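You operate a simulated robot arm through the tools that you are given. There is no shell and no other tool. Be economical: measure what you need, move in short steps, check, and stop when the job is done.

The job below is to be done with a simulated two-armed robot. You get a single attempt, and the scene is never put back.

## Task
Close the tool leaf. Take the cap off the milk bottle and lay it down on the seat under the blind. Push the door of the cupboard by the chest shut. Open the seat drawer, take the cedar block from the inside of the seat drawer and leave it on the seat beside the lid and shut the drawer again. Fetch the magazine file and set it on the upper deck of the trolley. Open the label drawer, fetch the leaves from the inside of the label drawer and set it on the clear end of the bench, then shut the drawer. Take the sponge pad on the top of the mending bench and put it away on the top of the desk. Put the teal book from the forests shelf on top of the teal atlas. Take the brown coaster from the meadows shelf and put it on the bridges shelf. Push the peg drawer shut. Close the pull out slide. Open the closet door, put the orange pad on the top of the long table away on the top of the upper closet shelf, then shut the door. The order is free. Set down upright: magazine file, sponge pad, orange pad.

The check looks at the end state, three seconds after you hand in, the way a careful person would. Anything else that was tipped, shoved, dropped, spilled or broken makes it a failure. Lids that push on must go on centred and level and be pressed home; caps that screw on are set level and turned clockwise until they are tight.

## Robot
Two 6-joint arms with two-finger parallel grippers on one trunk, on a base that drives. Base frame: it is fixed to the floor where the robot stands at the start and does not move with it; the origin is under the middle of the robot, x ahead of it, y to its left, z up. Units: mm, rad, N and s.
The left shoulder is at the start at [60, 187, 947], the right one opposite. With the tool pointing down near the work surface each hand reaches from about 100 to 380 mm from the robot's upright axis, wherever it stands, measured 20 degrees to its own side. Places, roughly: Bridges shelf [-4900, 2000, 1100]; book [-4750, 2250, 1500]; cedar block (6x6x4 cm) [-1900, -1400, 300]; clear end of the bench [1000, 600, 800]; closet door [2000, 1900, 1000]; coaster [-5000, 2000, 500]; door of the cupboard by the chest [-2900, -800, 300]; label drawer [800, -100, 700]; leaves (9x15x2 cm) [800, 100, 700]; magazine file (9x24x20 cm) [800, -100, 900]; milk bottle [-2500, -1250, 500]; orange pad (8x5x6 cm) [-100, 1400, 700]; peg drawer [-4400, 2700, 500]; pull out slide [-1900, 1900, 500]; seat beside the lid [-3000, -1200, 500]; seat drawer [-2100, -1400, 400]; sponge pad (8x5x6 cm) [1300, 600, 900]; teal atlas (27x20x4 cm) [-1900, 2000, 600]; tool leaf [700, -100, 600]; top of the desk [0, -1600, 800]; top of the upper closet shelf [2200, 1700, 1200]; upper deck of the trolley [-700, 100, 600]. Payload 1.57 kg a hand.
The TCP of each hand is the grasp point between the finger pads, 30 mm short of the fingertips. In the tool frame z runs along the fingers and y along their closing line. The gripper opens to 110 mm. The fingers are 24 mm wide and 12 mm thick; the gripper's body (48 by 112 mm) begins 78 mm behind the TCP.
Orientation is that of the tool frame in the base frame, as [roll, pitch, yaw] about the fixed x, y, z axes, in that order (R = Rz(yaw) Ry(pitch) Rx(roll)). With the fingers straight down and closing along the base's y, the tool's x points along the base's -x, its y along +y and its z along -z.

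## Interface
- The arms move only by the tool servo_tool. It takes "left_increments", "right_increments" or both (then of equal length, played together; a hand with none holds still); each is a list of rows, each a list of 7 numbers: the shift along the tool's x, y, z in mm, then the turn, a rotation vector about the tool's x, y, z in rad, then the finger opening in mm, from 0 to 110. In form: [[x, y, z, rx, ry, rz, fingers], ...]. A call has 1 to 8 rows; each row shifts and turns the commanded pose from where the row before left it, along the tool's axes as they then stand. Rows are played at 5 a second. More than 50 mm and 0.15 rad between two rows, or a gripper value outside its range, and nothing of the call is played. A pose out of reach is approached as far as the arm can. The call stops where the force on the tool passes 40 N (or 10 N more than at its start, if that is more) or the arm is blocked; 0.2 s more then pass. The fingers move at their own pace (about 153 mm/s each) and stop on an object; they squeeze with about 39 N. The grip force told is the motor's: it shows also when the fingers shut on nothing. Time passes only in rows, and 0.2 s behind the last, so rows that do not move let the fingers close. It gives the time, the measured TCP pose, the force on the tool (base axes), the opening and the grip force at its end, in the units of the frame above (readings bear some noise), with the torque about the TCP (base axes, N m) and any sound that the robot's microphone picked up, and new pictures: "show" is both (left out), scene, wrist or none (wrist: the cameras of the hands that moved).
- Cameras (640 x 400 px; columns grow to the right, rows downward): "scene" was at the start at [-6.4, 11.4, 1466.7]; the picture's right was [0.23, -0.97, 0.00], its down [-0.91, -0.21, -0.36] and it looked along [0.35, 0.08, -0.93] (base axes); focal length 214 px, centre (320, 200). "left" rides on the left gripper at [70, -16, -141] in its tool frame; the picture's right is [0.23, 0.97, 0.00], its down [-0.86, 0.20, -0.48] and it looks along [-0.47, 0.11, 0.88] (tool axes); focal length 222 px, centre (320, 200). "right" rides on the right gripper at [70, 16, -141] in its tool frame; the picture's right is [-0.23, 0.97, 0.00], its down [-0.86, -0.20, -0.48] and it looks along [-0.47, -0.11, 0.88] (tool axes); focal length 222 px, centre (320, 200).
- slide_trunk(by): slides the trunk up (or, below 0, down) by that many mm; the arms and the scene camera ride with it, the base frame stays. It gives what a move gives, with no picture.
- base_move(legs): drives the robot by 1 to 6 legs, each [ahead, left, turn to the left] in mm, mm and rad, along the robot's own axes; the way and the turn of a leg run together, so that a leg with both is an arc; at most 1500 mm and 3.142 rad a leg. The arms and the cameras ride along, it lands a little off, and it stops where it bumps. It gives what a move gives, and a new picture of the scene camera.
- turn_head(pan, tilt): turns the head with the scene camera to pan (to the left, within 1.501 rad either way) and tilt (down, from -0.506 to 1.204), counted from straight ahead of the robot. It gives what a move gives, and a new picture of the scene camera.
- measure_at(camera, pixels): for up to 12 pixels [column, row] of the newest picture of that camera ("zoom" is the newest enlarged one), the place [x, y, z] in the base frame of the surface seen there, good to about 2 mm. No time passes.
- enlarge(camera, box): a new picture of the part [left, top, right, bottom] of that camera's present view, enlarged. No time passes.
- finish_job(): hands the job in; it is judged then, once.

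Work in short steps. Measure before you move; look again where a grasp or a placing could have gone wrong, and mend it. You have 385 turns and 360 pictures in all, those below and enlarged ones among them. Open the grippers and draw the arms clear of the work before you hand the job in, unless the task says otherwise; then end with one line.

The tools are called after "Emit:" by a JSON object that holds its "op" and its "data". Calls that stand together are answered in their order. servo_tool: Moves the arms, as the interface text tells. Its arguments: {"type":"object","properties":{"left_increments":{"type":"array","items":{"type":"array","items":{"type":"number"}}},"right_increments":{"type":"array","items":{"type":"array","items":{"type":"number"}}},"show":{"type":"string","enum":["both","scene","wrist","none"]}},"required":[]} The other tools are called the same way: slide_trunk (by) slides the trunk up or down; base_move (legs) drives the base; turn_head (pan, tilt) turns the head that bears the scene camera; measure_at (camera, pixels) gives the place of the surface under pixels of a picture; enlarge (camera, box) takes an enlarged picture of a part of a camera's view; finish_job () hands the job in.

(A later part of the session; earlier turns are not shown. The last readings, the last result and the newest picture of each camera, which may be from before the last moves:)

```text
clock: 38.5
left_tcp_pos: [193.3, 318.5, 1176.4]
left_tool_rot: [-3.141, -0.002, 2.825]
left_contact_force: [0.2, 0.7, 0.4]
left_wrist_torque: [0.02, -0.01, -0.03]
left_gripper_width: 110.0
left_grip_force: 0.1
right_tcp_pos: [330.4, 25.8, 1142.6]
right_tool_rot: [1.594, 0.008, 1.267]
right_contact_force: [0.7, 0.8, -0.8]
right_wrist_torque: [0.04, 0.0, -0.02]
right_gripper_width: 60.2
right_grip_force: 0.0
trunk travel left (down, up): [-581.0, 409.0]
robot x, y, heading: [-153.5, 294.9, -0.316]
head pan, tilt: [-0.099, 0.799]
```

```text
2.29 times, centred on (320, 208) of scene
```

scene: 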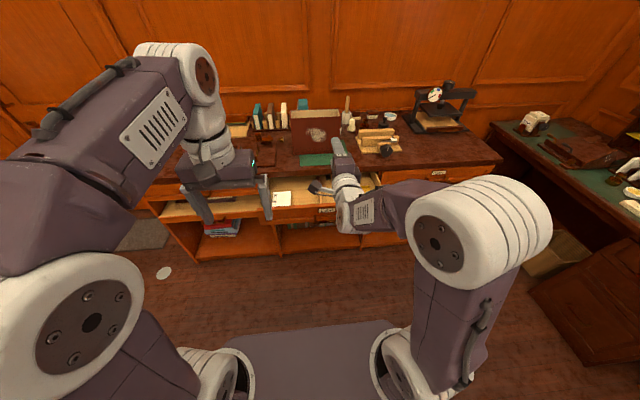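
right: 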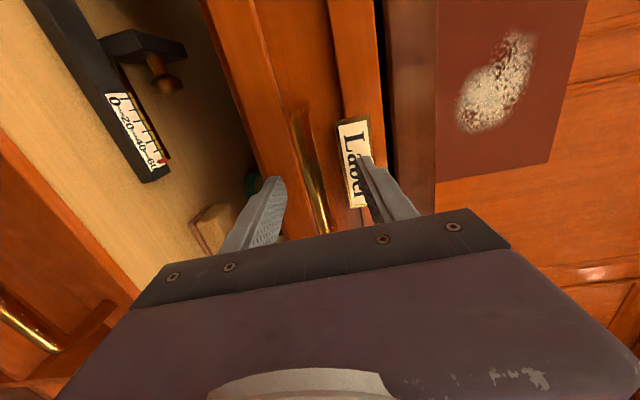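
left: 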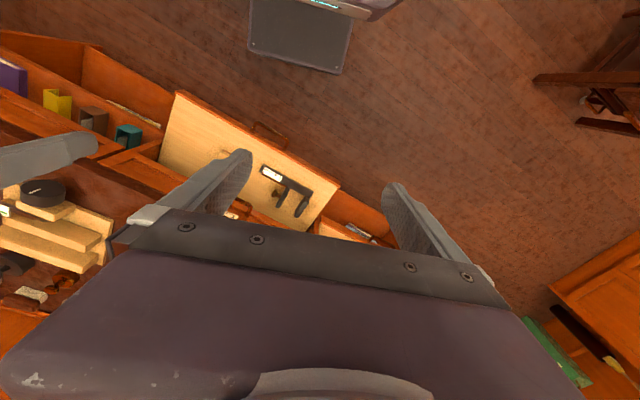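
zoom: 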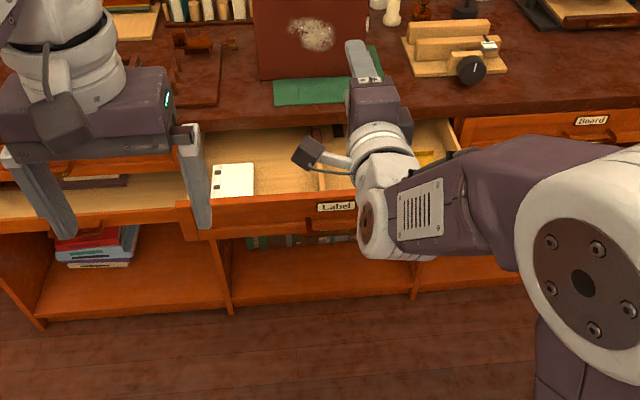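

The white leaves (hole-punched, zoom (233,180)) lie in the drawer's left compartment. I measure them.

Emit:
{"op": "measure_at", "data": {"camera": "zoom", "pixels": [[215, 167], [252, 165], [252, 192], [217, 194], [233, 180], [270, 180], [270, 200], [265, 140], [200, 225], [290, 170]]}}

Emit:
{"op": "enlarge", "data": {"camera": "left", "box": [0, 0, 640, 400]}}

```text
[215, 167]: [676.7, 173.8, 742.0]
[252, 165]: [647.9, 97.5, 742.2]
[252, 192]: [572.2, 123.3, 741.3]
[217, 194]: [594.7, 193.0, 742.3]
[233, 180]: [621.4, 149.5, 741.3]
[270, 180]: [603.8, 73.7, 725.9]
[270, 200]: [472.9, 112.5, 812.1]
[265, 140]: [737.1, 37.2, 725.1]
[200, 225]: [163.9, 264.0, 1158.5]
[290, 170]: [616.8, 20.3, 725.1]
```

```text
1.00 times, centred on (320, 200) of left
```

zoom: 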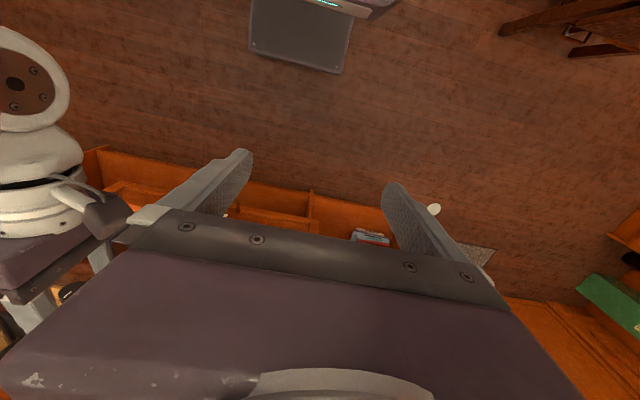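

Leaves centre ≈ d 515, s 332, top z 742. I drive forward 300 mm and bring the left hand above them.

Emit:
{"op": "base_move", "data": {"legs": [[300, 0, 0]]}}

Emit:
{"op": "servo_tool", "data": {"left_increments": [[0, 0, 40, 0, 0, 0, 100], [0, 0, 40, 0, 0, 0, 100], [0, 0, 40, 0, 0, 0, 100], [0, 0, 40, 0, 0, 0, 100]], "show": "wrist"}}

```text
clock: 40.6
left_tcp_pos: [474.7, 226.5, 1176.0]
left_tool_rot: [-3.141, -0.001, 2.825]
left_contact_force: [0.6, 0.0, 0.8]
left_wrist_torque: [-0.02, -0.01, 0.0]
left_gripper_width: 109.9
left_grip_force: 0.1
right_tcp_pos: [611.7, -67.7, 1142.0]
right_tool_rot: [1.594, 0.009, 1.266]
right_contact_force: [-0.3, 0.0, 0.9]
right_wrist_torque: [-0.01, 0.02, -0.04]
right_gripper_width: 59.9
right_grip_force: 0.0
trunk travel left (down, up): [-581.0, 409.0]
robot x, y, heading: [128.6, 201.7, -0.317]
head pan, tilt: [-0.099, 0.799]
```

scene: 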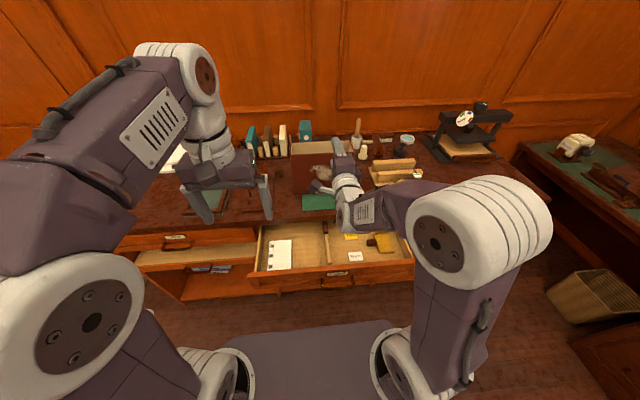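

```text
clock: 41.6
left_tcp_pos: [474.0, 227.1, 1017.5]
left_tool_rot: [-3.141, -0.001, 2.823]
left_contact_force: [0.0, -0.9, -0.3]
left_wrist_torque: [-0.01, -0.03, 0.03]
left_gripper_width: 100.0
left_grip_force: 0.2
right_tcp_pos: [611.2, -67.6, 1142.8]
right_tool_rot: [1.595, 0.007, 1.264]
right_contact_force: [0.1, 0.1, 0.2]
right_wrist_torque: [0.01, -0.02, -0.04]
right_gripper_width: 60.0
right_grip_force: 0.1
trunk travel left (down, up): [-581.0, 409.0]
robot x, y, heading: [128.3, 203.0, -0.317]
head pan, tilt: [-0.099, 0.799]
```

left: 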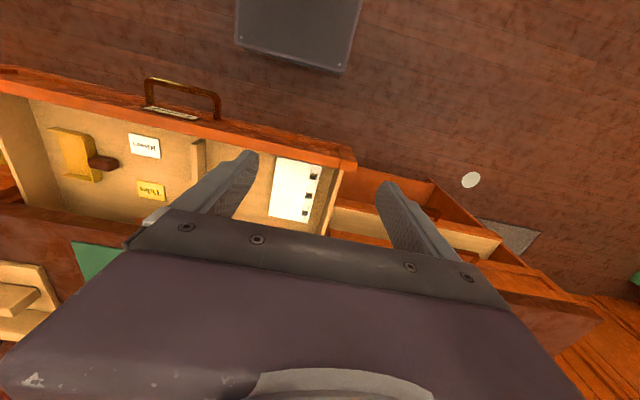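

The leaves are at (295,190) in the left wrist view; I measure corners and the drawer side wall.

Emit:
{"op": "enlarge", "data": {"camera": "left", "box": [220, 130, 380, 230]}}

Emit:
{"op": "measure_at", "data": {"camera": "left", "pixels": [[278, 161], [320, 166], [308, 219], [270, 213], [295, 190], [328, 185], [325, 195], [337, 180], [262, 190], [300, 157], [345, 162]]}}

```text
4.00 times, centred on (300, 180) of left
```

zoom: 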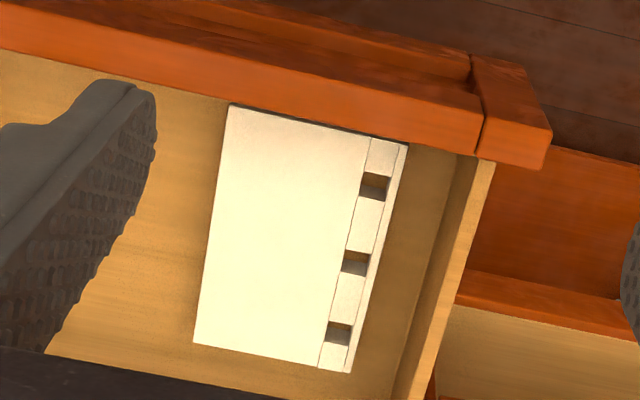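

```text
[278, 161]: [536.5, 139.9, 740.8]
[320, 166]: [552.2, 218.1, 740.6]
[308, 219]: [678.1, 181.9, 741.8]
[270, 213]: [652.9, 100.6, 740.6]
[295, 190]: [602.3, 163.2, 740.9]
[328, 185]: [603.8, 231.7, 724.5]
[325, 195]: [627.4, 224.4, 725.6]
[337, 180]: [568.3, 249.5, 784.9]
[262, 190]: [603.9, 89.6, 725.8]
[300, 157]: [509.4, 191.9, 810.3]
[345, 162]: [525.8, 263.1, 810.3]
```

Leaves span s 297–382, d≈445–590. I move the left hand over at d≈528, s≈340 and descend to z≈760.

Emit:
{"op": "servo_tool", "data": {"left_increments": [[-45, -10, 0, 0, 0, 0, 104], [-48, -6, 0, 0, 0, 0, 104], [-48, -6, 0, 0, 0, 0, 104], [-6, 0, 45, 0, 0, 0, 104], [0, 0, 50, 0, 0, 0, 104], [0, 0, 50, 0, 0, 0, 104], [0, 0, 40, 0, 0, 0, 104]], "show": "wrist"}}

```text
clock: 43.2
left_tcp_pos: [609.9, 156.6, 831.7]
left_tool_rot: [-3.141, -0.001, 2.825]
left_contact_force: [0.3, 0.2, -0.3]
left_wrist_torque: [0.01, 0.04, 0.02]
left_gripper_width: 103.8
left_grip_force: 0.0
right_tcp_pos: [611.0, -68.3, 1143.0]
right_tool_rot: [1.595, 0.008, 1.265]
right_contact_force: [-1.1, -1.0, 0.9]
right_wrist_torque: [0.0, 0.02, -0.03]
right_gripper_width: 60.1
right_grip_force: 0.0
trunk travel left (down, up): [-581.0, 409.0]
robot x, y, heading: [132.6, 202.3, -0.313]
head pan, tilt: [-0.099, 0.799]
```

left: 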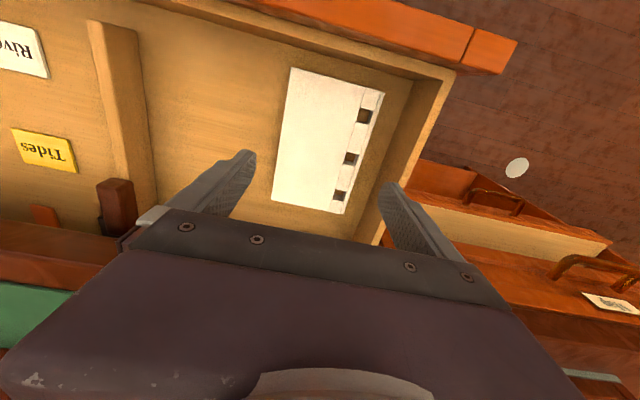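

I recheck the leaves' exact extent and the side wall before the final descent.

Emit:
{"op": "measure_at", "data": {"camera": "left", "pixels": [[293, 72], [380, 95], [341, 210], [274, 196], [405, 115], [385, 190], [428, 90], [325, 140]]}}

```text
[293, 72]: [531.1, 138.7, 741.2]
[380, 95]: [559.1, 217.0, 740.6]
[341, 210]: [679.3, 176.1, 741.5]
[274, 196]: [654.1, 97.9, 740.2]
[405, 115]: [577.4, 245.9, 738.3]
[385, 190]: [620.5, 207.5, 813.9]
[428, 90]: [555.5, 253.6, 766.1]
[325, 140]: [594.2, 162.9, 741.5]
```

Aligned (centre d 527, s 337). I descend to z≈759, close and lift.

Emit:
{"op": "servo_tool", "data": {"left_increments": [[0, 0, 40, 0, 0, 0, 104], [0, 0, 32, 0, 0, 0, 104], [0, 0, 0, 0, 0, 0, 60], [0, 0, 0, 0, 0, 0, 60], [0, 0, 0, 0, 0, 0, 60]], "show": "none"}}

Emit:
{"op": "servo_tool", "data": {"left_increments": [[0, 0, -40, 0, 0, 0, 60], [0, 0, -40, 0, 0, 0, 60], [0, 0, -50, 0, 0, 0, 60], [0, 0, -50, 0, 0, 0, 60]], "show": "wrist"}}

```text
clock: 44.4
left_tcp_pos: [608.5, 156.8, 758.3]
left_tool_rot: [3.141, 0.001, 2.824]
left_contact_force: [0.3, 0.7, 3.3]
left_wrist_torque: [0.15, -0.05, -0.05]
left_gripper_width: 89.3
left_grip_force: 38.7
right_tcp_pos: [610.4, -68.6, 1142.0]
right_tool_rot: [1.595, 0.008, 1.267]
right_contact_force: [0.8, 0.8, -0.4]
right_wrist_torque: [-0.02, 0.0, 0.01]
right_gripper_width: 60.4
right_grip_force: 0.0
trunk travel left (down, up): [-581.0, 409.0]
robot x, y, heading: [134.6, 205.8, -0.315]
head pan, tilt: [-0.099, 0.799]
```

```text
clock: 45.4
left_tcp_pos: [609.4, 156.9, 939.6]
left_tool_rot: [-3.141, -0.001, 2.824]
left_contact_force: [-0.5, 0.1, -1.1]
left_wrist_torque: [-0.01, -0.04, 0.03]
left_gripper_width: 89.3
left_grip_force: 39.2
right_tcp_pos: [611.0, -66.7, 1144.0]
right_tool_rot: [1.593, 0.01, 1.264]
right_contact_force: [-0.4, -0.2, -0.1]
right_wrist_torque: [0.04, -0.04, 0.01]
right_gripper_width: 59.9
right_grip_force: 0.2
trunk travel left (down, up): [-581.0, 409.0]
robot x, y, heading: [130.9, 202.4, -0.313]
head pan, tilt: [-0.099, 0.799]
```

left: 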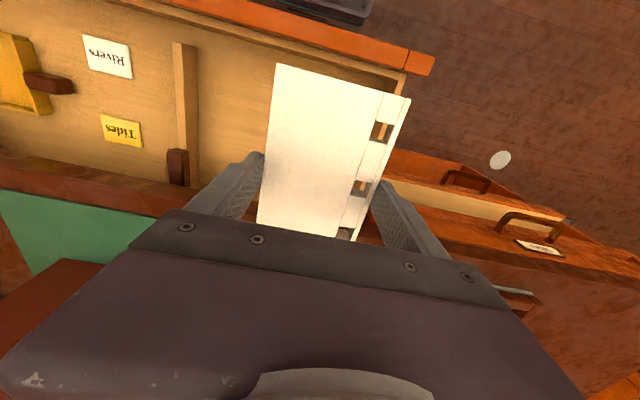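

Leaves held (89 mm). I raise the left hand and look toward the bench's left end.

Emit:
{"op": "servo_tool", "data": {"left_increments": [[40, 0, -30, 0, 0, 0, 60], [40, 0, -30, 0, 0, 0, 60], [40, 0, 0, 0, 0, 0, 60]], "show": "none"}}

Emit:
{"op": "turn_head", "data": {"pan": 0.6, "tilt": 0.6}}

```text
clock: 46.2
left_tcp_pos: [492.7, 195.9, 1001.4]
left_tool_rot: [-3.141, 0.0, 2.825]
left_contact_force: [-0.6, -0.3, -0.8]
left_wrist_torque: [0.0, -0.05, 0.02]
left_gripper_width: 89.3
left_grip_force: 38.8
right_tcp_pos: [610.4, -68.1, 1143.3]
right_tool_rot: [1.592, 0.01, 1.265]
right_contact_force: [0.0, -0.6, -1.3]
right_wrist_torque: [0.02, 0.01, 0.01]
right_gripper_width: 60.0
right_grip_force: 0.2
trunk travel left (down, up): [-581.0, 409.0]
robot x, y, heading: [126.4, 203.6, -0.319]
head pan, tilt: [-0.099, 0.799]
```

```text
clock: 47.2
left_tcp_pos: [493.2, 193.5, 1001.6]
left_tool_rot: [3.14, -0.001, 2.824]
left_contact_force: [-0.4, 0.4, -1.1]
left_wrist_torque: [0.01, -0.01, 0.0]
left_gripper_width: 89.1
left_grip_force: 38.8
right_tcp_pos: [610.1, -68.7, 1142.8]
right_tool_rot: [1.594, 0.008, 1.263]
right_contact_force: [-0.4, -0.3, -0.5]
right_wrist_torque: [-0.05, -0.01, -0.02]
right_gripper_width: 59.9
right_grip_force: 0.1
trunk travel left (down, up): [-581.0, 409.0]
robot x, y, heading: [126.0, 203.5, -0.321]
head pan, tilt: [0.6, 0.6]
```

scene: 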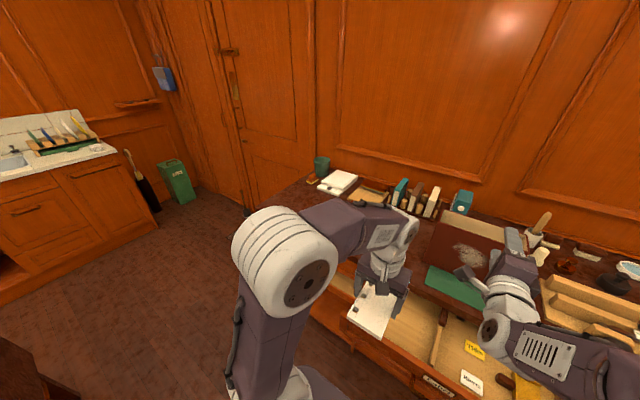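

The left end is hidden by the arm. I drive left 480 mm along the bench.

Emit:
{"op": "base_move", "data": {"legs": [[0, 480, 0]]}}

Emit:
{"op": "turn_head", "data": {"pan": 0.0, "tilt": 0.75}}

```text
clock: 50.1
left_tcp_pos: [644.2, 647.2, 1001.1]
left_tool_rot: [-3.141, -0.002, 2.819]
left_contact_force: [-0.1, -0.4, -0.5]
left_wrist_torque: [-0.01, 0.01, 0.0]
left_gripper_width: 89.0
left_grip_force: 39.1
right_tcp_pos: [760.1, 384.1, 1142.5]
right_tool_rot: [1.594, 0.011, 1.262]
right_contact_force: [-0.2, 0.4, -0.1]
right_wrist_torque: [0.01, 0.03, -0.02]
right_gripper_width: 60.0
right_grip_force: 0.0
trunk travel left (down, up): [-581.0, 409.0]
robot x, y, heading: [281.0, 653.2, -0.321]
head pan, tilt: [0.6, 0.6]
```

scene: 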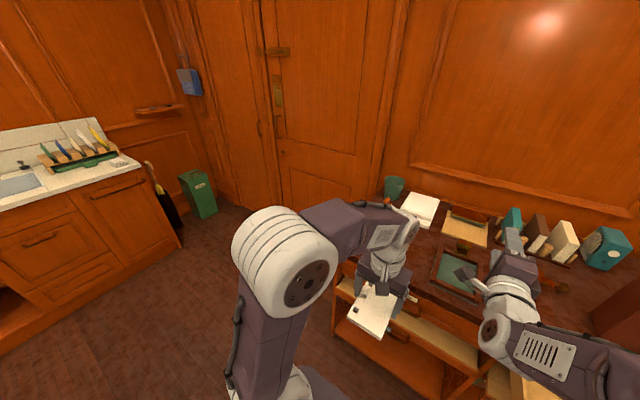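

```text
clock: 51.1
left_tcp_pos: [643.3, 647.0, 1001.2]
left_tool_rot: [-3.14, -0.002, 2.818]
left_contact_force: [0.2, -0.7, -1.4]
left_wrist_torque: [0.02, -0.02, 0.0]
left_gripper_width: 89.4
left_grip_force: 39.0
right_tcp_pos: [760.0, 384.3, 1143.1]
right_tool_rot: [1.596, 0.01, 1.262]
right_contact_force: [0.0, -0.8, 0.3]
right_wrist_torque: [-0.01, -0.02, 0.02]
right_gripper_width: 60.2
right_grip_force: 0.1
trunk travel left (down, up): [-581.0, 409.0]
robot x, y, heading: [280.3, 659.0, -0.322]
head pan, tilt: [0.0, 0.75]
```

scene: 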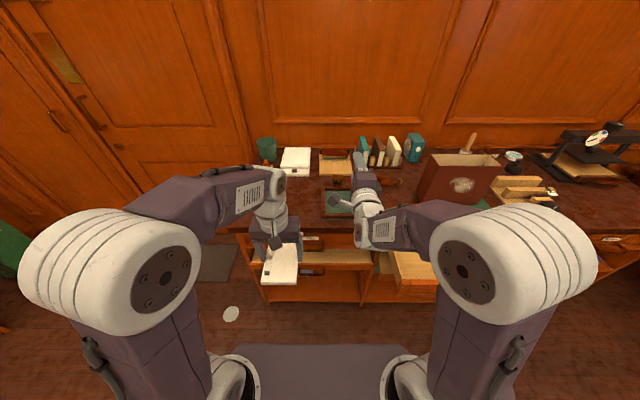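

I enlarge the left end of the bench.

Emit:
{"op": "enlarge", "data": {"camera": "scene", "box": [220, 120, 400, 232]}}

Emit:
{"op": "measure_at", "data": {"camera": "scene", "pixels": [[266, 148], [262, 165], [296, 158], [284, 176], [308, 176], [242, 222], [240, 180], [290, 148], [320, 190], [335, 165], [300, 205], [308, 150]]}}

```text
3.56 times, centred on (310, 176) of scene
```

zoom: 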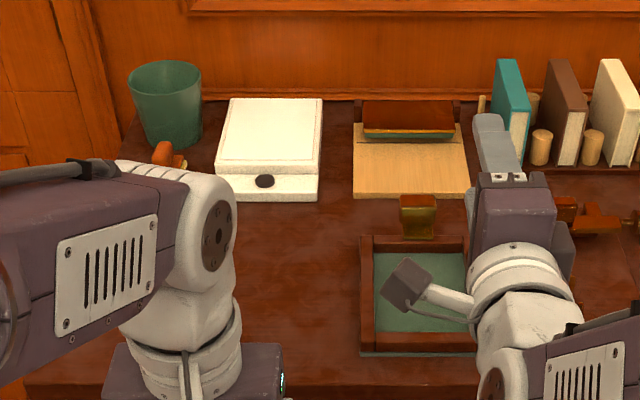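

```text
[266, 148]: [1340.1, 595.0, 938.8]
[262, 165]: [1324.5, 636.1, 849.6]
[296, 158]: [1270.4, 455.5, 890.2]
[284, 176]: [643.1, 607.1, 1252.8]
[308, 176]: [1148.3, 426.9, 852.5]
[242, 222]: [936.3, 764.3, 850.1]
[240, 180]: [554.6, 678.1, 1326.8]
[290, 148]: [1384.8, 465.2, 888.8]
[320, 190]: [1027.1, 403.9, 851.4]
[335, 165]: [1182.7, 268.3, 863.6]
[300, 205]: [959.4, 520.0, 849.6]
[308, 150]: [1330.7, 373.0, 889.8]
```

The clear end is the left-front area (e.g. (959,520,850)…(936,764,850)). I drive 200 ahead and 90 left, then reach out with the leaves above it.

Emit:
{"op": "base_move", "data": {"legs": [[200, 90, 0]]}}

Emit:
{"op": "servo_tool", "data": {"left_increments": [[-45, 0, 0, 0, 0, 0, 60], [-45, 0, 0, 0, 0, 0, 60], [-45, 0, 0, 0, 0, 0, 60], [0, 0, 45, 0, 0, 0, 60]], "show": "wrist"}}

```text
clock: 52.7
left_tcp_pos: [859.0, 670.4, 1001.2]
left_tool_rot: [3.141, -0.002, 2.821]
left_contact_force: [0.8, -0.4, -2.0]
left_wrist_torque: [-0.02, 0.03, -0.01]
left_gripper_width: 89.4
left_grip_force: 39.3
right_tcp_pos: [974.6, 407.3, 1142.6]
right_tool_rot: [1.596, 0.009, 1.262]
right_contact_force: [-0.3, 0.2, 0.0]
right_wrist_torque: [-0.01, 0.04, 0.0]
right_gripper_width: 59.9
right_grip_force: 0.1
trunk travel left (down, up): [-581.0, 409.0]
robot x, y, heading: [493.9, 675.1, -0.325]
head pan, tilt: [0.0, 0.75]
```

scene: 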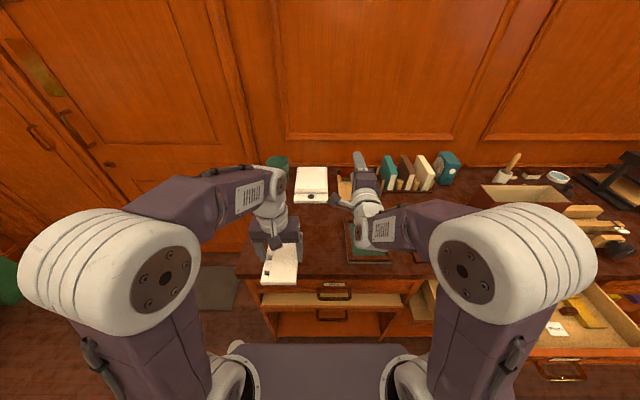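

```text
clock: 53.7
left_tcp_pos: [985.1, 627.3, 957.0]
left_tool_rot: [-3.141, -0.001, 2.819]
left_contact_force: [-0.7, -0.3, -1.4]
left_wrist_torque: [0.03, -0.05, 0.0]
left_gripper_width: 89.1
left_grip_force: 39.0
right_tcp_pos: [974.7, 407.5, 1142.4]
right_tool_rot: [1.596, 0.01, 1.264]
right_contact_force: [-0.4, -0.8, 0.1]
right_wrist_torque: [0.02, 0.0, -0.05]
right_gripper_width: 59.9
right_grip_force: 0.1
trunk travel left (down, up): [-581.0, 409.0]
robot x, y, heading: [492.0, 680.6, -0.321]
head pan, tilt: [0.0, 0.75]
```

left: 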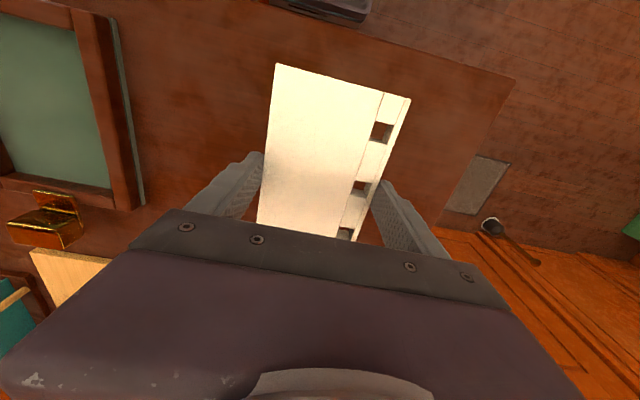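

The bench is clear below the leaves. I lower to just above the contact, then gently until touch.

Emit:
{"op": "servo_tool", "data": {"left_increments": [[0, 0, 40, 0, 0, 0, 60], [0, 0, 20, 0, 0, 0, 60], [0, 0, 5, 0, 0, 0, 60], [0, 0, 4, 0, 0, 0, 60], [0, 0, 0, 0, 0, 0, 60]], "show": "none"}}

```text
clock: 54.9
left_tcp_pos: [987.0, 626.0, 887.3]
left_tool_rot: [-3.139, -0.002, 2.817]
left_contact_force: [-0.5, -0.3, -0.6]
left_wrist_torque: [-0.02, 0.02, -0.01]
left_gripper_width: 89.0
left_grip_force: 39.5
right_tcp_pos: [975.7, 407.6, 1143.1]
right_tool_rot: [1.595, 0.009, 1.262]
right_contact_force: [0.6, -0.4, 0.6]
right_wrist_torque: [0.01, 0.02, -0.01]
right_gripper_width: 60.1
right_grip_force: 0.0
trunk travel left (down, up): [-581.0, 409.0]
robot x, y, heading: [492.7, 684.4, -0.325]
head pan, tilt: [0.0, 0.75]
```

Not yet touching; a couple of mm more, then I open and lift.

Emit:
{"op": "servo_tool", "data": {"left_increments": [[0, 0, 2, 0, 0, 0, 60], [0, 0, 1.5, 0, 0, 0, 60], [0, 0, 0, 0, 0, 0, 108], [0, 0, 0, 0, 0, 0, 108], [0, 0, -40, 0, 0, 0, 108], [0, 0, -50, 0, 0, 0, 108]], "show": "wrist"}}

```text
clock: 56.3
left_tcp_pos: [988.5, 625.8, 974.0]
left_tool_rot: [-3.14, 0.0, 2.818]
left_contact_force: [0.6, 0.3, 0.1]
left_wrist_torque: [0.03, -0.03, 0.01]
left_gripper_width: 107.8
left_grip_force: 0.1
right_tcp_pos: [973.6, 408.0, 1142.6]
right_tool_rot: [1.594, 0.006, 1.262]
right_contact_force: [-0.8, 0.7, 0.6]
right_wrist_torque: [0.0, -0.01, 0.03]
right_gripper_width: 60.0
right_grip_force: 0.1
trunk travel left (down, up): [-581.0, 409.0]
robot x, y, heading: [495.9, 680.1, -0.319]
head pan, tilt: [0.0, 0.75]
```

left: 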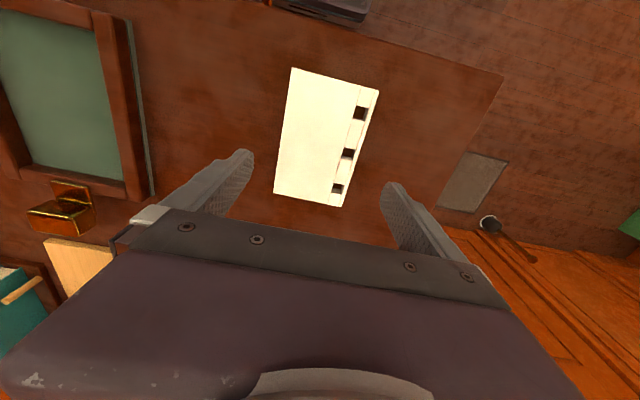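

The leaves lie well. The sponge pad is near the bin further back; I drive ahead 110 mm and look.

Emit:
{"op": "base_move", "data": {"legs": [[110, 0, 0]]}}

Emit:
{"op": "enlarge", "data": {"camera": "scene", "box": [220, 130, 400, 242]}}

Emit:
{"op": "enlarge", "data": {"camera": "left", "box": [0, 0, 640, 400]}}

```text
clock: 57.5
left_tcp_pos: [1091.8, 591.3, 972.9]
left_tool_rot: [3.141, -0.002, 2.818]
left_contact_force: [0.0, 0.3, 0.6]
left_wrist_torque: [-0.02, 0.05, 0.01]
left_gripper_width: 108.2
left_grip_force: 0.2
right_tcp_pos: [1077.9, 371.9, 1142.9]
right_tool_rot: [1.597, 0.008, 1.261]
right_contact_force: [0.5, -0.7, 0.5]
right_wrist_torque: [-0.01, -0.04, 0.0]
right_gripper_width: 60.1
right_grip_force: 0.0
trunk travel left (down, up): [-581.0, 409.0]
robot x, y, heading: [599.7, 644.7, -0.325]
head pan, tilt: [0.0, 0.75]
```

scene: 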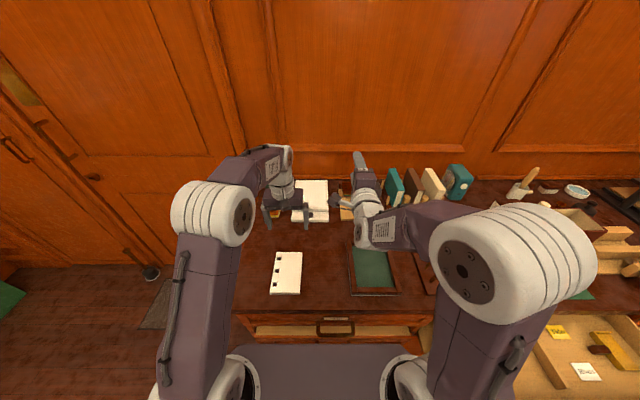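

```text
3.56 times, centred on (310, 186) of scene
```

zoom: 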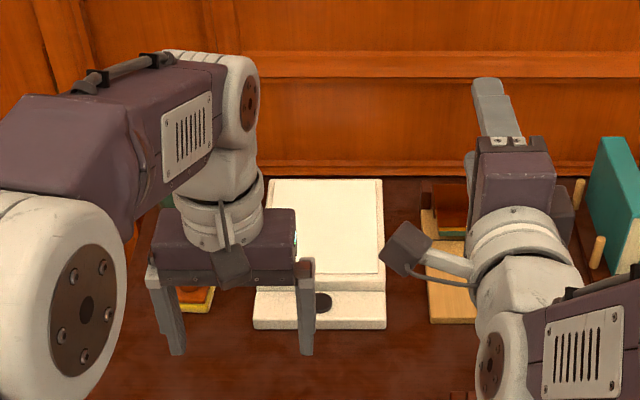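

```text
1.00 times, centred on (320, 200) of left
```

zoom: 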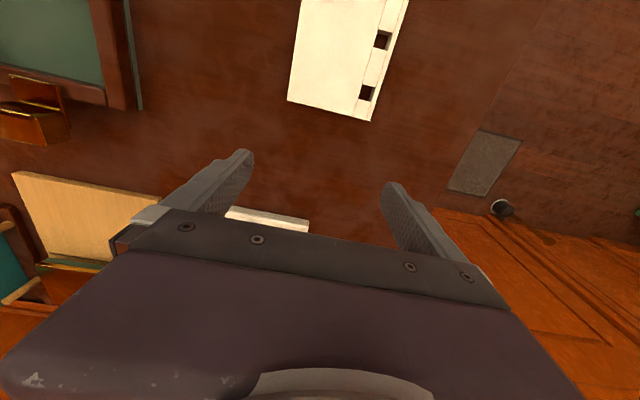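

The sponge pad shows at zoom (195,298) of the scene between the left fingers. I measure via scene pixels.

Emit:
{"op": "measure_at", "data": {"camera": "scene", "pixels": [[273, 212], [275, 216], [278, 212], [272, 215], [279, 216], [275, 213]]}}

Emit:
{"op": "servo_tool", "data": {"left_increments": [[45, 0, 0, 0, 0, 0, 108], [45, 0, 0, 0, 0, 0, 108], [0, 40, 0, 0, 0, 0, 108], [0, 40, -30, 0, 0, 0, 108]], "show": "scene"}}

Emit:
{"op": "enlarge", "data": {"camera": "scene", "box": [220, 130, 400, 242]}}

```text
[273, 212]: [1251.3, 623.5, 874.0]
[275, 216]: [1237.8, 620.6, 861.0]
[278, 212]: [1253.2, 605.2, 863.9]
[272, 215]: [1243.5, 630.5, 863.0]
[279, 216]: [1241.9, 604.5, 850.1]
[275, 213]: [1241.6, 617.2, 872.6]
```

```text
clock: 58.5
left_tcp_pos: [1031.2, 695.0, 1003.9]
left_tool_rot: [-3.141, -0.002, 2.816]
left_contact_force: [-0.4, 0.9, -0.9]
left_wrist_torque: [-0.01, -0.02, 0.01]
left_gripper_width: 107.8
left_grip_force: 0.1
right_tcp_pos: [1075.7, 372.5, 1143.8]
right_tool_rot: [1.593, 0.009, 1.26]
right_contact_force: [0.3, 0.1, 0.0]
right_wrist_torque: [0.0, 0.01, -0.01]
right_gripper_width: 60.1
right_grip_force: 0.1
trunk travel left (down, up): [-581.0, 409.0]
robot x, y, heading: [601.0, 645.9, -0.321]
head pan, tilt: [0.0, 0.75]
```

scene: 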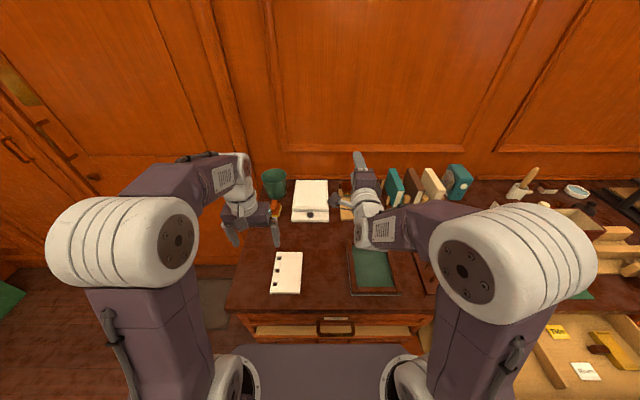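

```text
3.56 times, centred on (310, 186) of scene
```

zoom: 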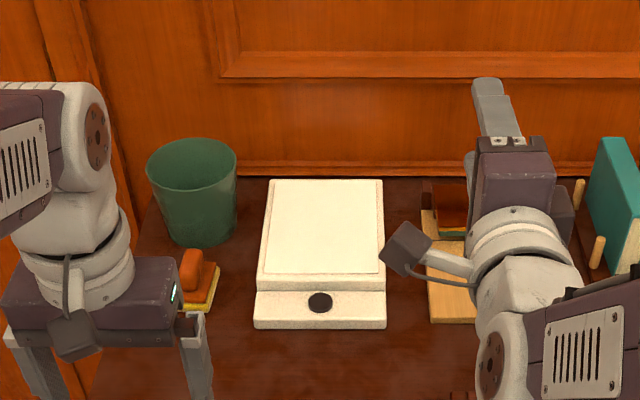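

The pad is a yellow sponge with an orange back and a knob at zoom (193,270). I shift the hand back out of the way and measure it whole.

Emit:
{"op": "servo_tool", "data": {"left_increments": [[40, 0, 0, 0, 0, 0, 108], [40, 10, 0, 0, 0, 0, 108], [40, 10, 0, 0, 0, 0, 108]], "show": "scene"}}

Emit:
{"op": "enlarge", "data": {"camera": "scene", "box": [236, 155, 316, 205]}}

Emit:
{"op": "enlarge", "data": {"camera": "scene", "box": [250, 180, 298, 220]}}

```text
clock: 59.3
left_tcp_pos: [923.8, 752.1, 1004.9]
left_tool_rot: [-3.141, 0.001, 2.817]
left_contact_force: [-0.6, 0.1, 0.0]
left_wrist_torque: [-0.01, 0.01, -0.01]
left_gripper_width: 108.2
left_grip_force: 0.0
right_tcp_pos: [1076.5, 373.1, 1143.7]
right_tool_rot: [1.593, 0.01, 1.26]
right_contact_force: [-0.2, -0.2, -0.1]
right_wrist_torque: [0.0, 0.01, 0.01]
right_gripper_width: 60.1
right_grip_force: 0.0
trunk travel left (down, up): [-581.0, 409.0]
robot x, y, heading: [596.8, 644.0, -0.323]
head pan, tilt: [0.0, 0.75]
```

scene: 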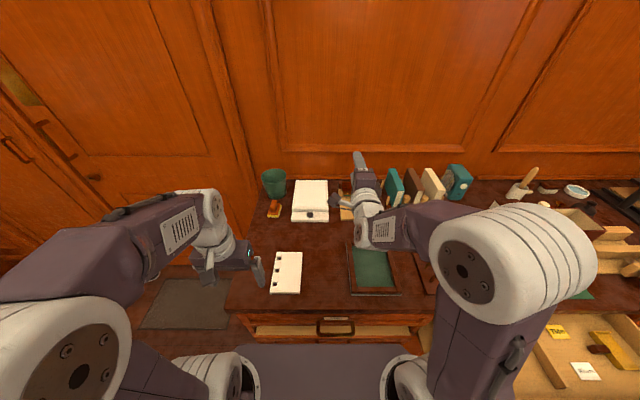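

```text
8.00 times, centred on (276, 180) of scene
```

zoom: 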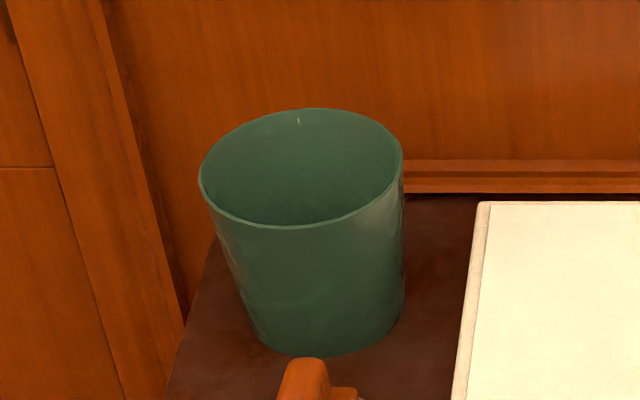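

```text
10.00 times, centred on (274, 200) of scene
```

zoom: 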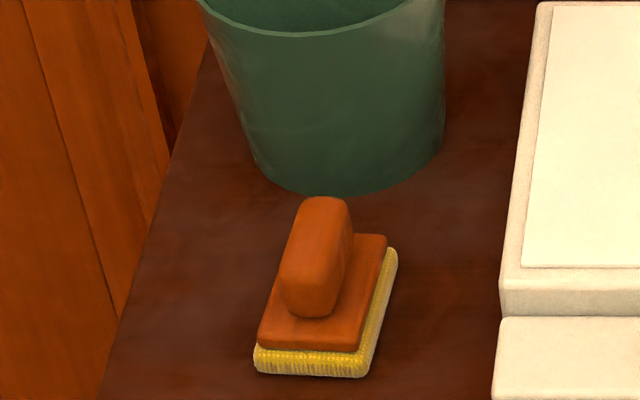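

Nice view: a pad with a bar-shaped handle. I measure the handle bar and base.

Emit:
{"op": "measure_at", "data": {"camera": "zoom", "pixels": [[325, 205], [310, 260], [300, 285], [325, 260], [310, 305], [270, 335], [345, 340], [380, 245], [260, 370], [365, 370], [330, 180], [500, 280]]}}

```text
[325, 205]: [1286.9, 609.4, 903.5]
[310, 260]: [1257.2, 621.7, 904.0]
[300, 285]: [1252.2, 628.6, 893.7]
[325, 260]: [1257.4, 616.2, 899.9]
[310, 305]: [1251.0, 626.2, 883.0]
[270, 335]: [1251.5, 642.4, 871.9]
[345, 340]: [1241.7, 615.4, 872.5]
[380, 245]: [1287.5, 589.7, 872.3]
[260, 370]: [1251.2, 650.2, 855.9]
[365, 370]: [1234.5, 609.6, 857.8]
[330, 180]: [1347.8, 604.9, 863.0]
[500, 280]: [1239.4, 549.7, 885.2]
```

Handle bar centre ≈ (1270,616), z 872–905; it is far, so I use a 0.5 rad forward tilt. First check bin rim, then tilt and advance above.

Emit:
{"op": "measure_at", "data": {"camera": "zoom", "pixels": [[300, 34], [400, 12], [215, 8]]}}

Emit:
{"op": "servo_tool", "data": {"left_increments": [[0, 0, 0, 0, -0.125, 0, 70], [0, 0, 0, 0, -0.125, 0, 70], [0, 0, 0, 0, -0.125, 0, 70], [0, 0, 0, 0, -0.125, 0, 70], [-43.9, -5, 22, 0, 0, 0, 70], [-43.9, -6, 22, 0, 0, 0, 70], [-43.9, -6, 22, 0, 0, 0, 70], [-43.9, -6, 22, 0, 0, 0, 70]], "show": "none"}}

Emit:
{"op": "servo_tool", "data": {"left_increments": [[-43.9, 0, 23, 0, 0, 0, 70], [-43.9, 0, 23, 0, 0, 0, 70], [-35, 0, 19, 0, 0, 0, 70]], "show": "both"}}

```text
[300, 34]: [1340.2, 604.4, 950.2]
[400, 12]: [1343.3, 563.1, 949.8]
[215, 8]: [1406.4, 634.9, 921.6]
```

```text
clock: 61.1
left_tcp_pos: [1165.2, 659.6, 993.4]
left_tool_rot: [3.141, 0.496, 2.82]
left_contact_force: [0.1, 0.1, -0.6]
left_wrist_torque: [-0.03, 0.01, 0.0]
left_gripper_width: 70.1
left_grip_force: 0.0
left hand out of reach, approached as far as the arm can: row 2, 3, 4
right_tcp_pos: [1079.7, 372.4, 1142.4]
right_tool_rot: [1.599, 0.01, 1.259]
right_contact_force: [-0.1, 0.0, -0.5]
right_wrist_torque: [-0.01, -0.01, -0.01]
right_gripper_width: 60.0
right_grip_force: 0.2
trunk travel left (down, up): [-581.0, 409.0]
robot x, y, heading: [599.5, 642.7, -0.323]
head pan, tilt: [0.0, 0.75]
```

```text
clock: 61.9
left_tcp_pos: [1295.1, 615.1, 997.9]
left_tool_rot: [-3.141, 0.495, 2.818]
left_contact_force: [0.7, -0.6, -0.8]
left_wrist_torque: [0.03, 0.03, 0.0]
left_gripper_width: 70.0
left_grip_force: 0.0
right_tcp_pos: [1079.7, 371.7, 1141.6]
right_tool_rot: [1.596, 0.008, 1.259]
right_contact_force: [-0.2, -0.2, -0.9]
right_wrist_torque: [-0.02, -0.02, -0.03]
right_gripper_width: 60.1
right_grip_force: 0.0
trunk travel left (down, up): [-581.0, 409.0]
robot x, y, heading: [600.2, 644.0, -0.321]
head pan, tilt: [0.0, 0.75]
```

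scene: 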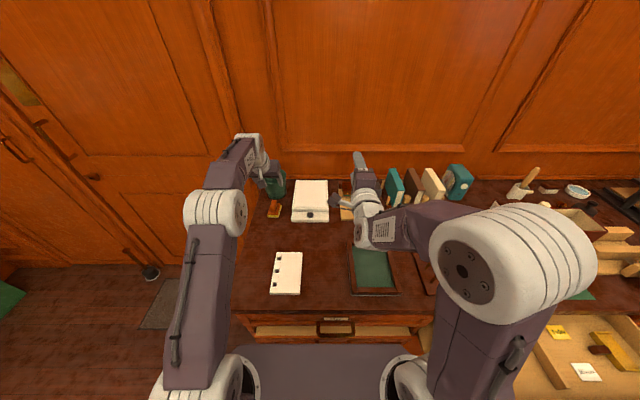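
left: 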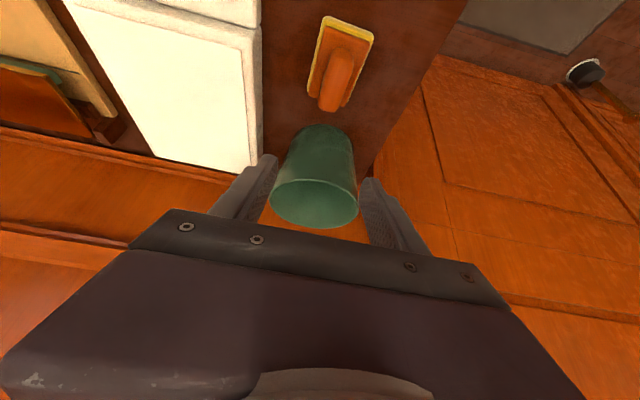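

The pad is visible from the wrist at (340,70). I measure its handle.

Emit:
{"op": "measure_at", "data": {"camera": "left", "pixels": [[343, 55], [338, 75], [333, 100], [352, 78], [326, 72], [345, 20], [315, 88], [355, 100], [372, 40]]}}

```text
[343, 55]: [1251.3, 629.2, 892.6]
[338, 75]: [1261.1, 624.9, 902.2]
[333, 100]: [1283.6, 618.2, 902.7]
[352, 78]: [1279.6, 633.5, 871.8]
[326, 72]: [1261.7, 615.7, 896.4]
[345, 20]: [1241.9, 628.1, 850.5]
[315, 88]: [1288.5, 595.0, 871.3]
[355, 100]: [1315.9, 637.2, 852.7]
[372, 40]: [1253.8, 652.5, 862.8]
```

The bar is aligned with the tool. I step back 36 mm, descend 90 mm, and close on it.

Emit:
{"op": "servo_tool", "data": {"left_increments": [[31.6, 0, -17.2, 0, 0, 0, 60], [21.6, 0, 39.5, 0, 0, 0, 60], [21.6, 0, 39.5, 0, 0, 0, 60], [0, 0, 0, 0, 0, 0, 0], [0, 0, 0, 0, 0, 0, 0], [0, 0, 0, 0, 0, 0, 0]], "show": "wrist"}}

```text
clock: 63.3
left_tcp_pos: [1258.7, 626.0, 910.2]
left_tool_rot: [3.141, 0.501, 2.818]
left_contact_force: [-0.6, 0.8, -0.4]
left_wrist_torque: [-0.02, 0.0, -0.02]
left_gripper_width: 21.0
left_grip_force: 34.2
right_tcp_pos: [1077.2, 371.7, 1142.9]
right_tool_rot: [1.594, 0.008, 1.261]
right_contact_force: [0.0, 0.8, 0.3]
right_wrist_torque: [-0.02, -0.03, 0.0]
right_gripper_width: 59.7
right_grip_force: 0.0
trunk travel left (down, up): [-581.0, 409.0]
robot x, y, heading: [599.1, 646.1, -0.323]
head pan, tilt: [0.0, 0.75]
```

left: 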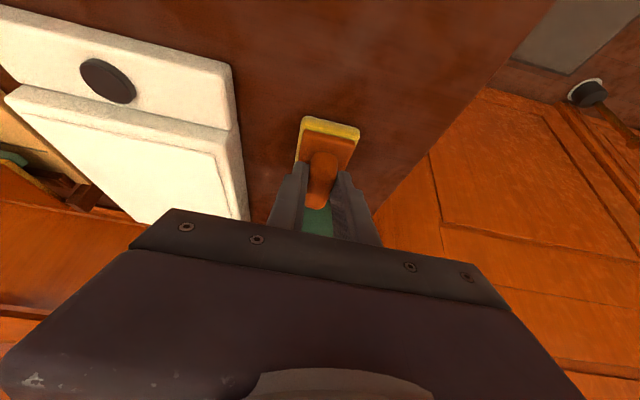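

Gripped at 21 mm. I lift the pad 150 mm straight up, then draw it back.

Emit:
{"op": "servo_tool", "data": {"left_increments": [[-23.9, 0, -43.9, 0, 0, 0, 0], [-23.9, 0, -43.9, 0, 0, 0, 0], [-23.9, 0, -43.9, 0, 0, 0, 0], [43.8, 0, -24, 0, 0, 0, 0], [43.8, 0, -24, 0, 0, 0, 0], [43.8, 0, -24, 0, 0, 0, 0], [43.8, 0, -24, 0, 0, 0, 0]], "show": "wrist"}}

```text
clock: 64.9
left_tcp_pos: [1069.1, 689.3, 1058.6]
left_tool_rot: [3.14, 0.502, 2.817]
left_contact_force: [0.7, -0.4, -0.7]
left_wrist_torque: [0.01, 0.0, 0.0]
left_gripper_width: 20.9
left_grip_force: 34.6
right_tcp_pos: [1075.3, 373.3, 1145.1]
right_tool_rot: [1.593, 0.009, 1.261]
right_contact_force: [-0.3, 0.9, 0.2]
right_wrist_torque: [-0.02, 0.02, -0.02]
right_gripper_width: 60.0
right_grip_force: 0.1
trunk travel left (down, up): [-581.0, 409.0]
robot x, y, heading: [599.9, 646.1, -0.328]
head pan, tilt: [0.0, 0.75]
```

left: 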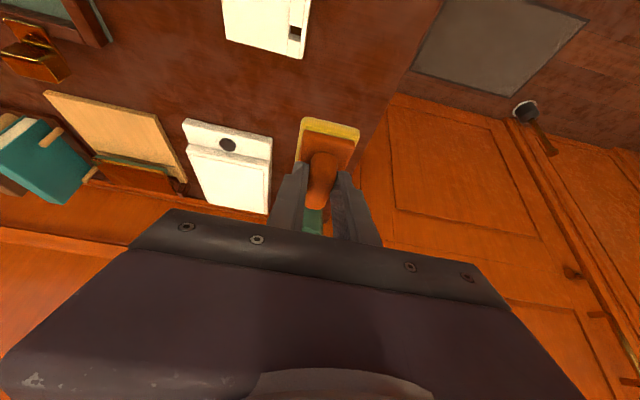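

Pad secured. I drive back 540 and right 560 to line up the right hand with the label drawer.

Emit:
{"op": "base_move", "data": {"legs": [[-540, 0, 0.01], [0, -560, 0]]}}

Emit:
{"op": "slide_trunk", "data": {"by": -357}}

Emit:
{"op": "turn_head", "data": {"pan": -0.05, "tilt": 0.5}}

```text
clock: 70.9
left_tcp_pos: [381.4, 322.7, 1057.9]
left_tool_rot: [3.14, 0.499, 2.816]
left_contact_force: [-0.3, 0.0, -1.1]
left_wrist_torque: [0.02, -0.01, 0.04]
left_gripper_width: 21.0
left_grip_force: 34.5
right_tcp_pos: [385.9, 4.4, 1143.1]
right_tool_rot: [1.596, 0.008, 1.261]
right_contact_force: [-0.2, 0.1, 0.1]
right_wrist_torque: [0.01, 0.03, 0.01]
right_gripper_width: 59.9
right_grip_force: 0.1
trunk travel left (down, up): [-581.0, 409.0]
robot x, y, heading: [-92.2, 279.7, -0.324]
head pan, tilt: [0.0, 0.75]
```

scene: 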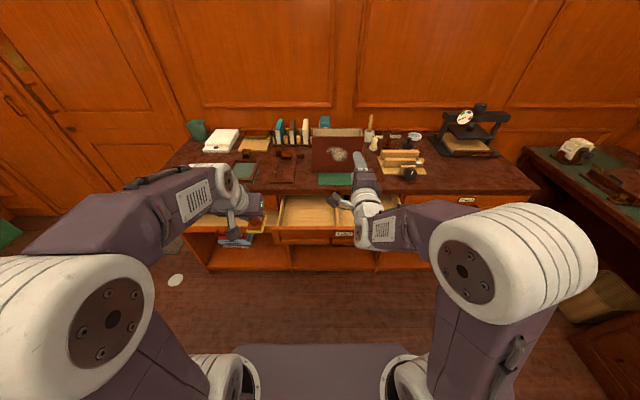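

```text
clock: 74.4
left_tcp_pos: [380.0, 324.4, 701.5]
left_tool_rot: [3.142, 0.5, 2.819]
left_contact_force: [0.1, 0.0, -0.5]
left_wrist_torque: [0.0, 0.0, -0.02]
left_gripper_width: 21.0
left_grip_force: 34.3
right_tcp_pos: [384.7, 5.5, 789.0]
right_tool_rot: [1.586, 0.009, 1.258]
right_contact_force: [0.8, -1.3, 19.8]
right_wrist_torque: [0.01, -0.22, -0.02]
right_gripper_width: 42.4
right_grip_force: 0.0
trunk travel left (down, up): [-224.0, 766.0]
robot x, y, heading: [-92.0, 279.7, -0.326]
head pan, tilt: [0.0, 0.75]
```

```text
clock: 75.1
left_tcp_pos: [379.9, 323.0, 701.6]
left_tool_rot: [3.141, 0.504, 2.817]
left_contact_force: [0.1, 0.6, -1.4]
left_wrist_torque: [0.02, -0.02, 0.0]
left_gripper_width: 21.1
left_grip_force: 33.8
right_tcp_pos: [385.2, 6.0, 788.5]
right_tool_rot: [1.589, 0.009, 1.258]
right_contact_force: [1.4, -2.6, 21.8]
right_wrist_torque: [-0.02, -0.23, -0.01]
right_gripper_width: 40.7
right_grip_force: 0.1
trunk travel left (down, up): [-224.0, 766.0]
robot x, y, heading: [-95.5, 277.4, -0.326]
head pan, tilt: [-0.051, 0.499]
```

scene: 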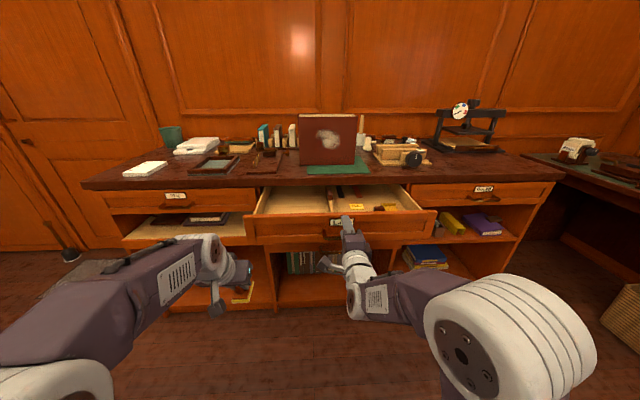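

The lower finger came down on the handle bar. I raise 30 mm, close the fingers, and come down again to z≈790 above the bar.

Emit:
{"op": "slide_trunk", "data": {"by": 30}}

Emit:
{"op": "servo_tool", "data": {"right_increments": [[0, 0, 0, 0, 0, 0, 0], [0, 0, 0, 0, 0, 0, 0], [0, 0, 0, 0, 0, 0, 0]], "show": "none"}}

Emit:
{"op": "slide_trunk", "data": {"by": -28}}

Emit:
{"op": "enlarge", "data": {"camera": "right", "box": [0, 0, 640, 400]}}

```text
clock: 75.9
left_tcp_pos: [381.2, 323.8, 729.4]
left_tool_rot: [3.141, 0.5, 2.817]
left_contact_force: [0.8, 0.7, -0.6]
left_wrist_torque: [0.0, 0.01, -0.04]
left_gripper_width: 20.9
left_grip_force: 34.5
right_tcp_pos: [386.8, 6.5, 815.0]
right_tool_rot: [1.597, 0.008, 1.26]
right_contact_force: [0.9, 0.7, -0.1]
right_wrist_torque: [-0.03, 0.02, -0.03]
right_gripper_width: 59.8
right_grip_force: 0.1
trunk travel left (down, up): [-254.0, 736.0]
robot x, y, heading: [-94.4, 277.1, -0.332]
head pan, tilt: [-0.051, 0.499]
```

```text
clock: 76.7
left_tcp_pos: [381.2, 322.4, 730.9]
left_tool_rot: [-3.141, 0.499, 2.817]
left_contact_force: [-0.9, 0.5, -0.8]
left_wrist_torque: [0.02, 0.01, 0.01]
left_gripper_width: 20.8
left_grip_force: 35.5
right_tcp_pos: [386.9, 5.0, 815.1]
right_tool_rot: [1.594, 0.008, 1.259]
right_contact_force: [0.0, 0.2, -0.1]
right_wrist_torque: [-0.01, 0.0, -0.01]
right_gripper_width: 0.1
right_grip_force: 21.5
trunk travel left (down, up): [-254.0, 736.0]
robot x, y, heading: [-95.0, 281.8, -0.325]
head pan, tilt: [-0.051, 0.499]
```

```text
clock: 77.4
left_tcp_pos: [381.3, 323.5, 702.7]
left_tool_rot: [3.141, 0.499, 2.816]
left_contact_force: [0.1, 0.7, -0.1]
left_wrist_torque: [0.02, -0.01, -0.01]
left_gripper_width: 21.2
left_grip_force: 34.4
right_tcp_pos: [385.6, 6.6, 788.8]
right_tool_rot: [1.594, 0.009, 1.261]
right_contact_force: [0.3, -1.3, 0.0]
right_wrist_torque: [0.01, 0.04, -0.01]
right_gripper_width: 0.0
right_grip_force: 21.0
trunk travel left (down, up): [-226.0, 764.0]
robot x, y, heading: [-93.3, 280.0, -0.325]
head pan, tilt: [-0.051, 0.499]
```

```text
1.00 times, centred on (320, 200) of right
```

zoom: 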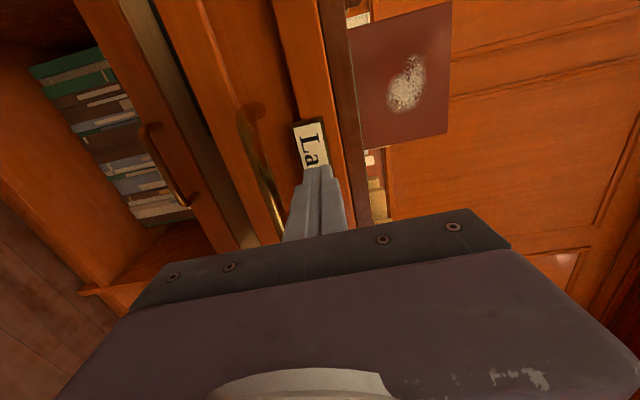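

Fingertip faces the label plate. I push with the base 215 mm, then finish with the arm.

Emit:
{"op": "base_move", "data": {"legs": [[110, 0, 0.005], [105, 0, 0]]}}

Emit:
{"op": "servo_tool", "data": {"right_increments": [[0, 0, 8, 0, 0, 0, 0], [0, 0, 6, 0, 0, 0, 0], [0, 0, 6, 0, 0, 0, 0], [0, 0, 6, 0, 0, 0, 0], [0, 0, 6, 0, 0, 0, 0]], "show": "scene"}}

```text
clock: 79.4
left_tcp_pos: [583.5, 258.0, 701.3]
left_tool_rot: [-3.141, 0.498, 2.821]
left_contact_force: [0.8, -0.2, -0.5]
left_wrist_torque: [0.0, 0.03, 0.01]
left_gripper_width: 20.9
left_grip_force: 34.4
right_tcp_pos: [591.0, -58.6, 786.8]
right_tool_rot: [1.595, 0.009, 1.264]
right_contact_force: [-0.9, -0.9, -0.1]
right_wrist_torque: [0.01, -0.03, 0.0]
right_gripper_width: 0.0
right_grip_force: 21.1
trunk travel left (down, up): [-226.0, 764.0]
robot x, y, heading: [111.1, 208.4, -0.323]
head pan, tilt: [-0.051, 0.499]
```

scene: 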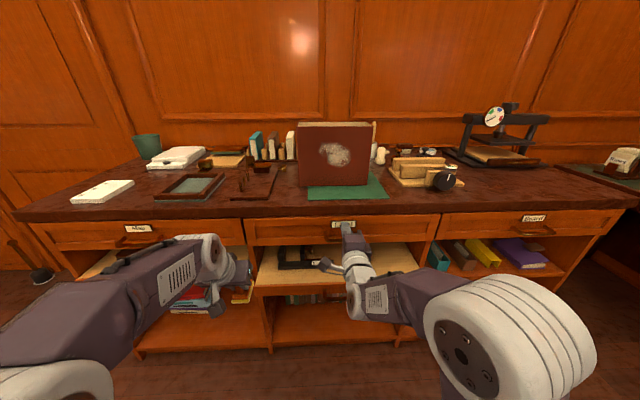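

```text
clock: 80.2
left_tcp_pos: [580.2, 258.8, 704.1]
left_tool_rot: [3.141, 0.503, 2.82]
left_contact_force: [-0.5, 0.3, -0.5]
left_wrist_torque: [0.0, 0.01, 0.0]
left_gripper_width: 20.7
left_grip_force: 34.5
right_tcp_pos: [600.6, -62.7, 787.8]
right_tool_rot: [1.593, 0.007, 1.264]
right_contact_force: [-27.6, 9.6, 3.3]
right_wrist_torque: [-0.04, -0.27, -0.32]
right_gripper_width: 0.1
right_grip_force: 20.9
trunk travel left (down, up): [-226.0, 764.0]
robot x, y, heading: [104.6, 212.8, -0.322]
head pan, tilt: [-0.051, 0.499]
stopped in row 3 (right hand): the force on the tool passed its limit (the readings are from after the stop); the commanded pose is now the measured one
```

scene: 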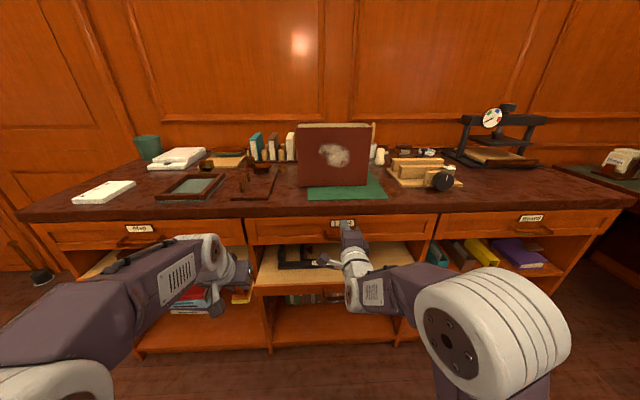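

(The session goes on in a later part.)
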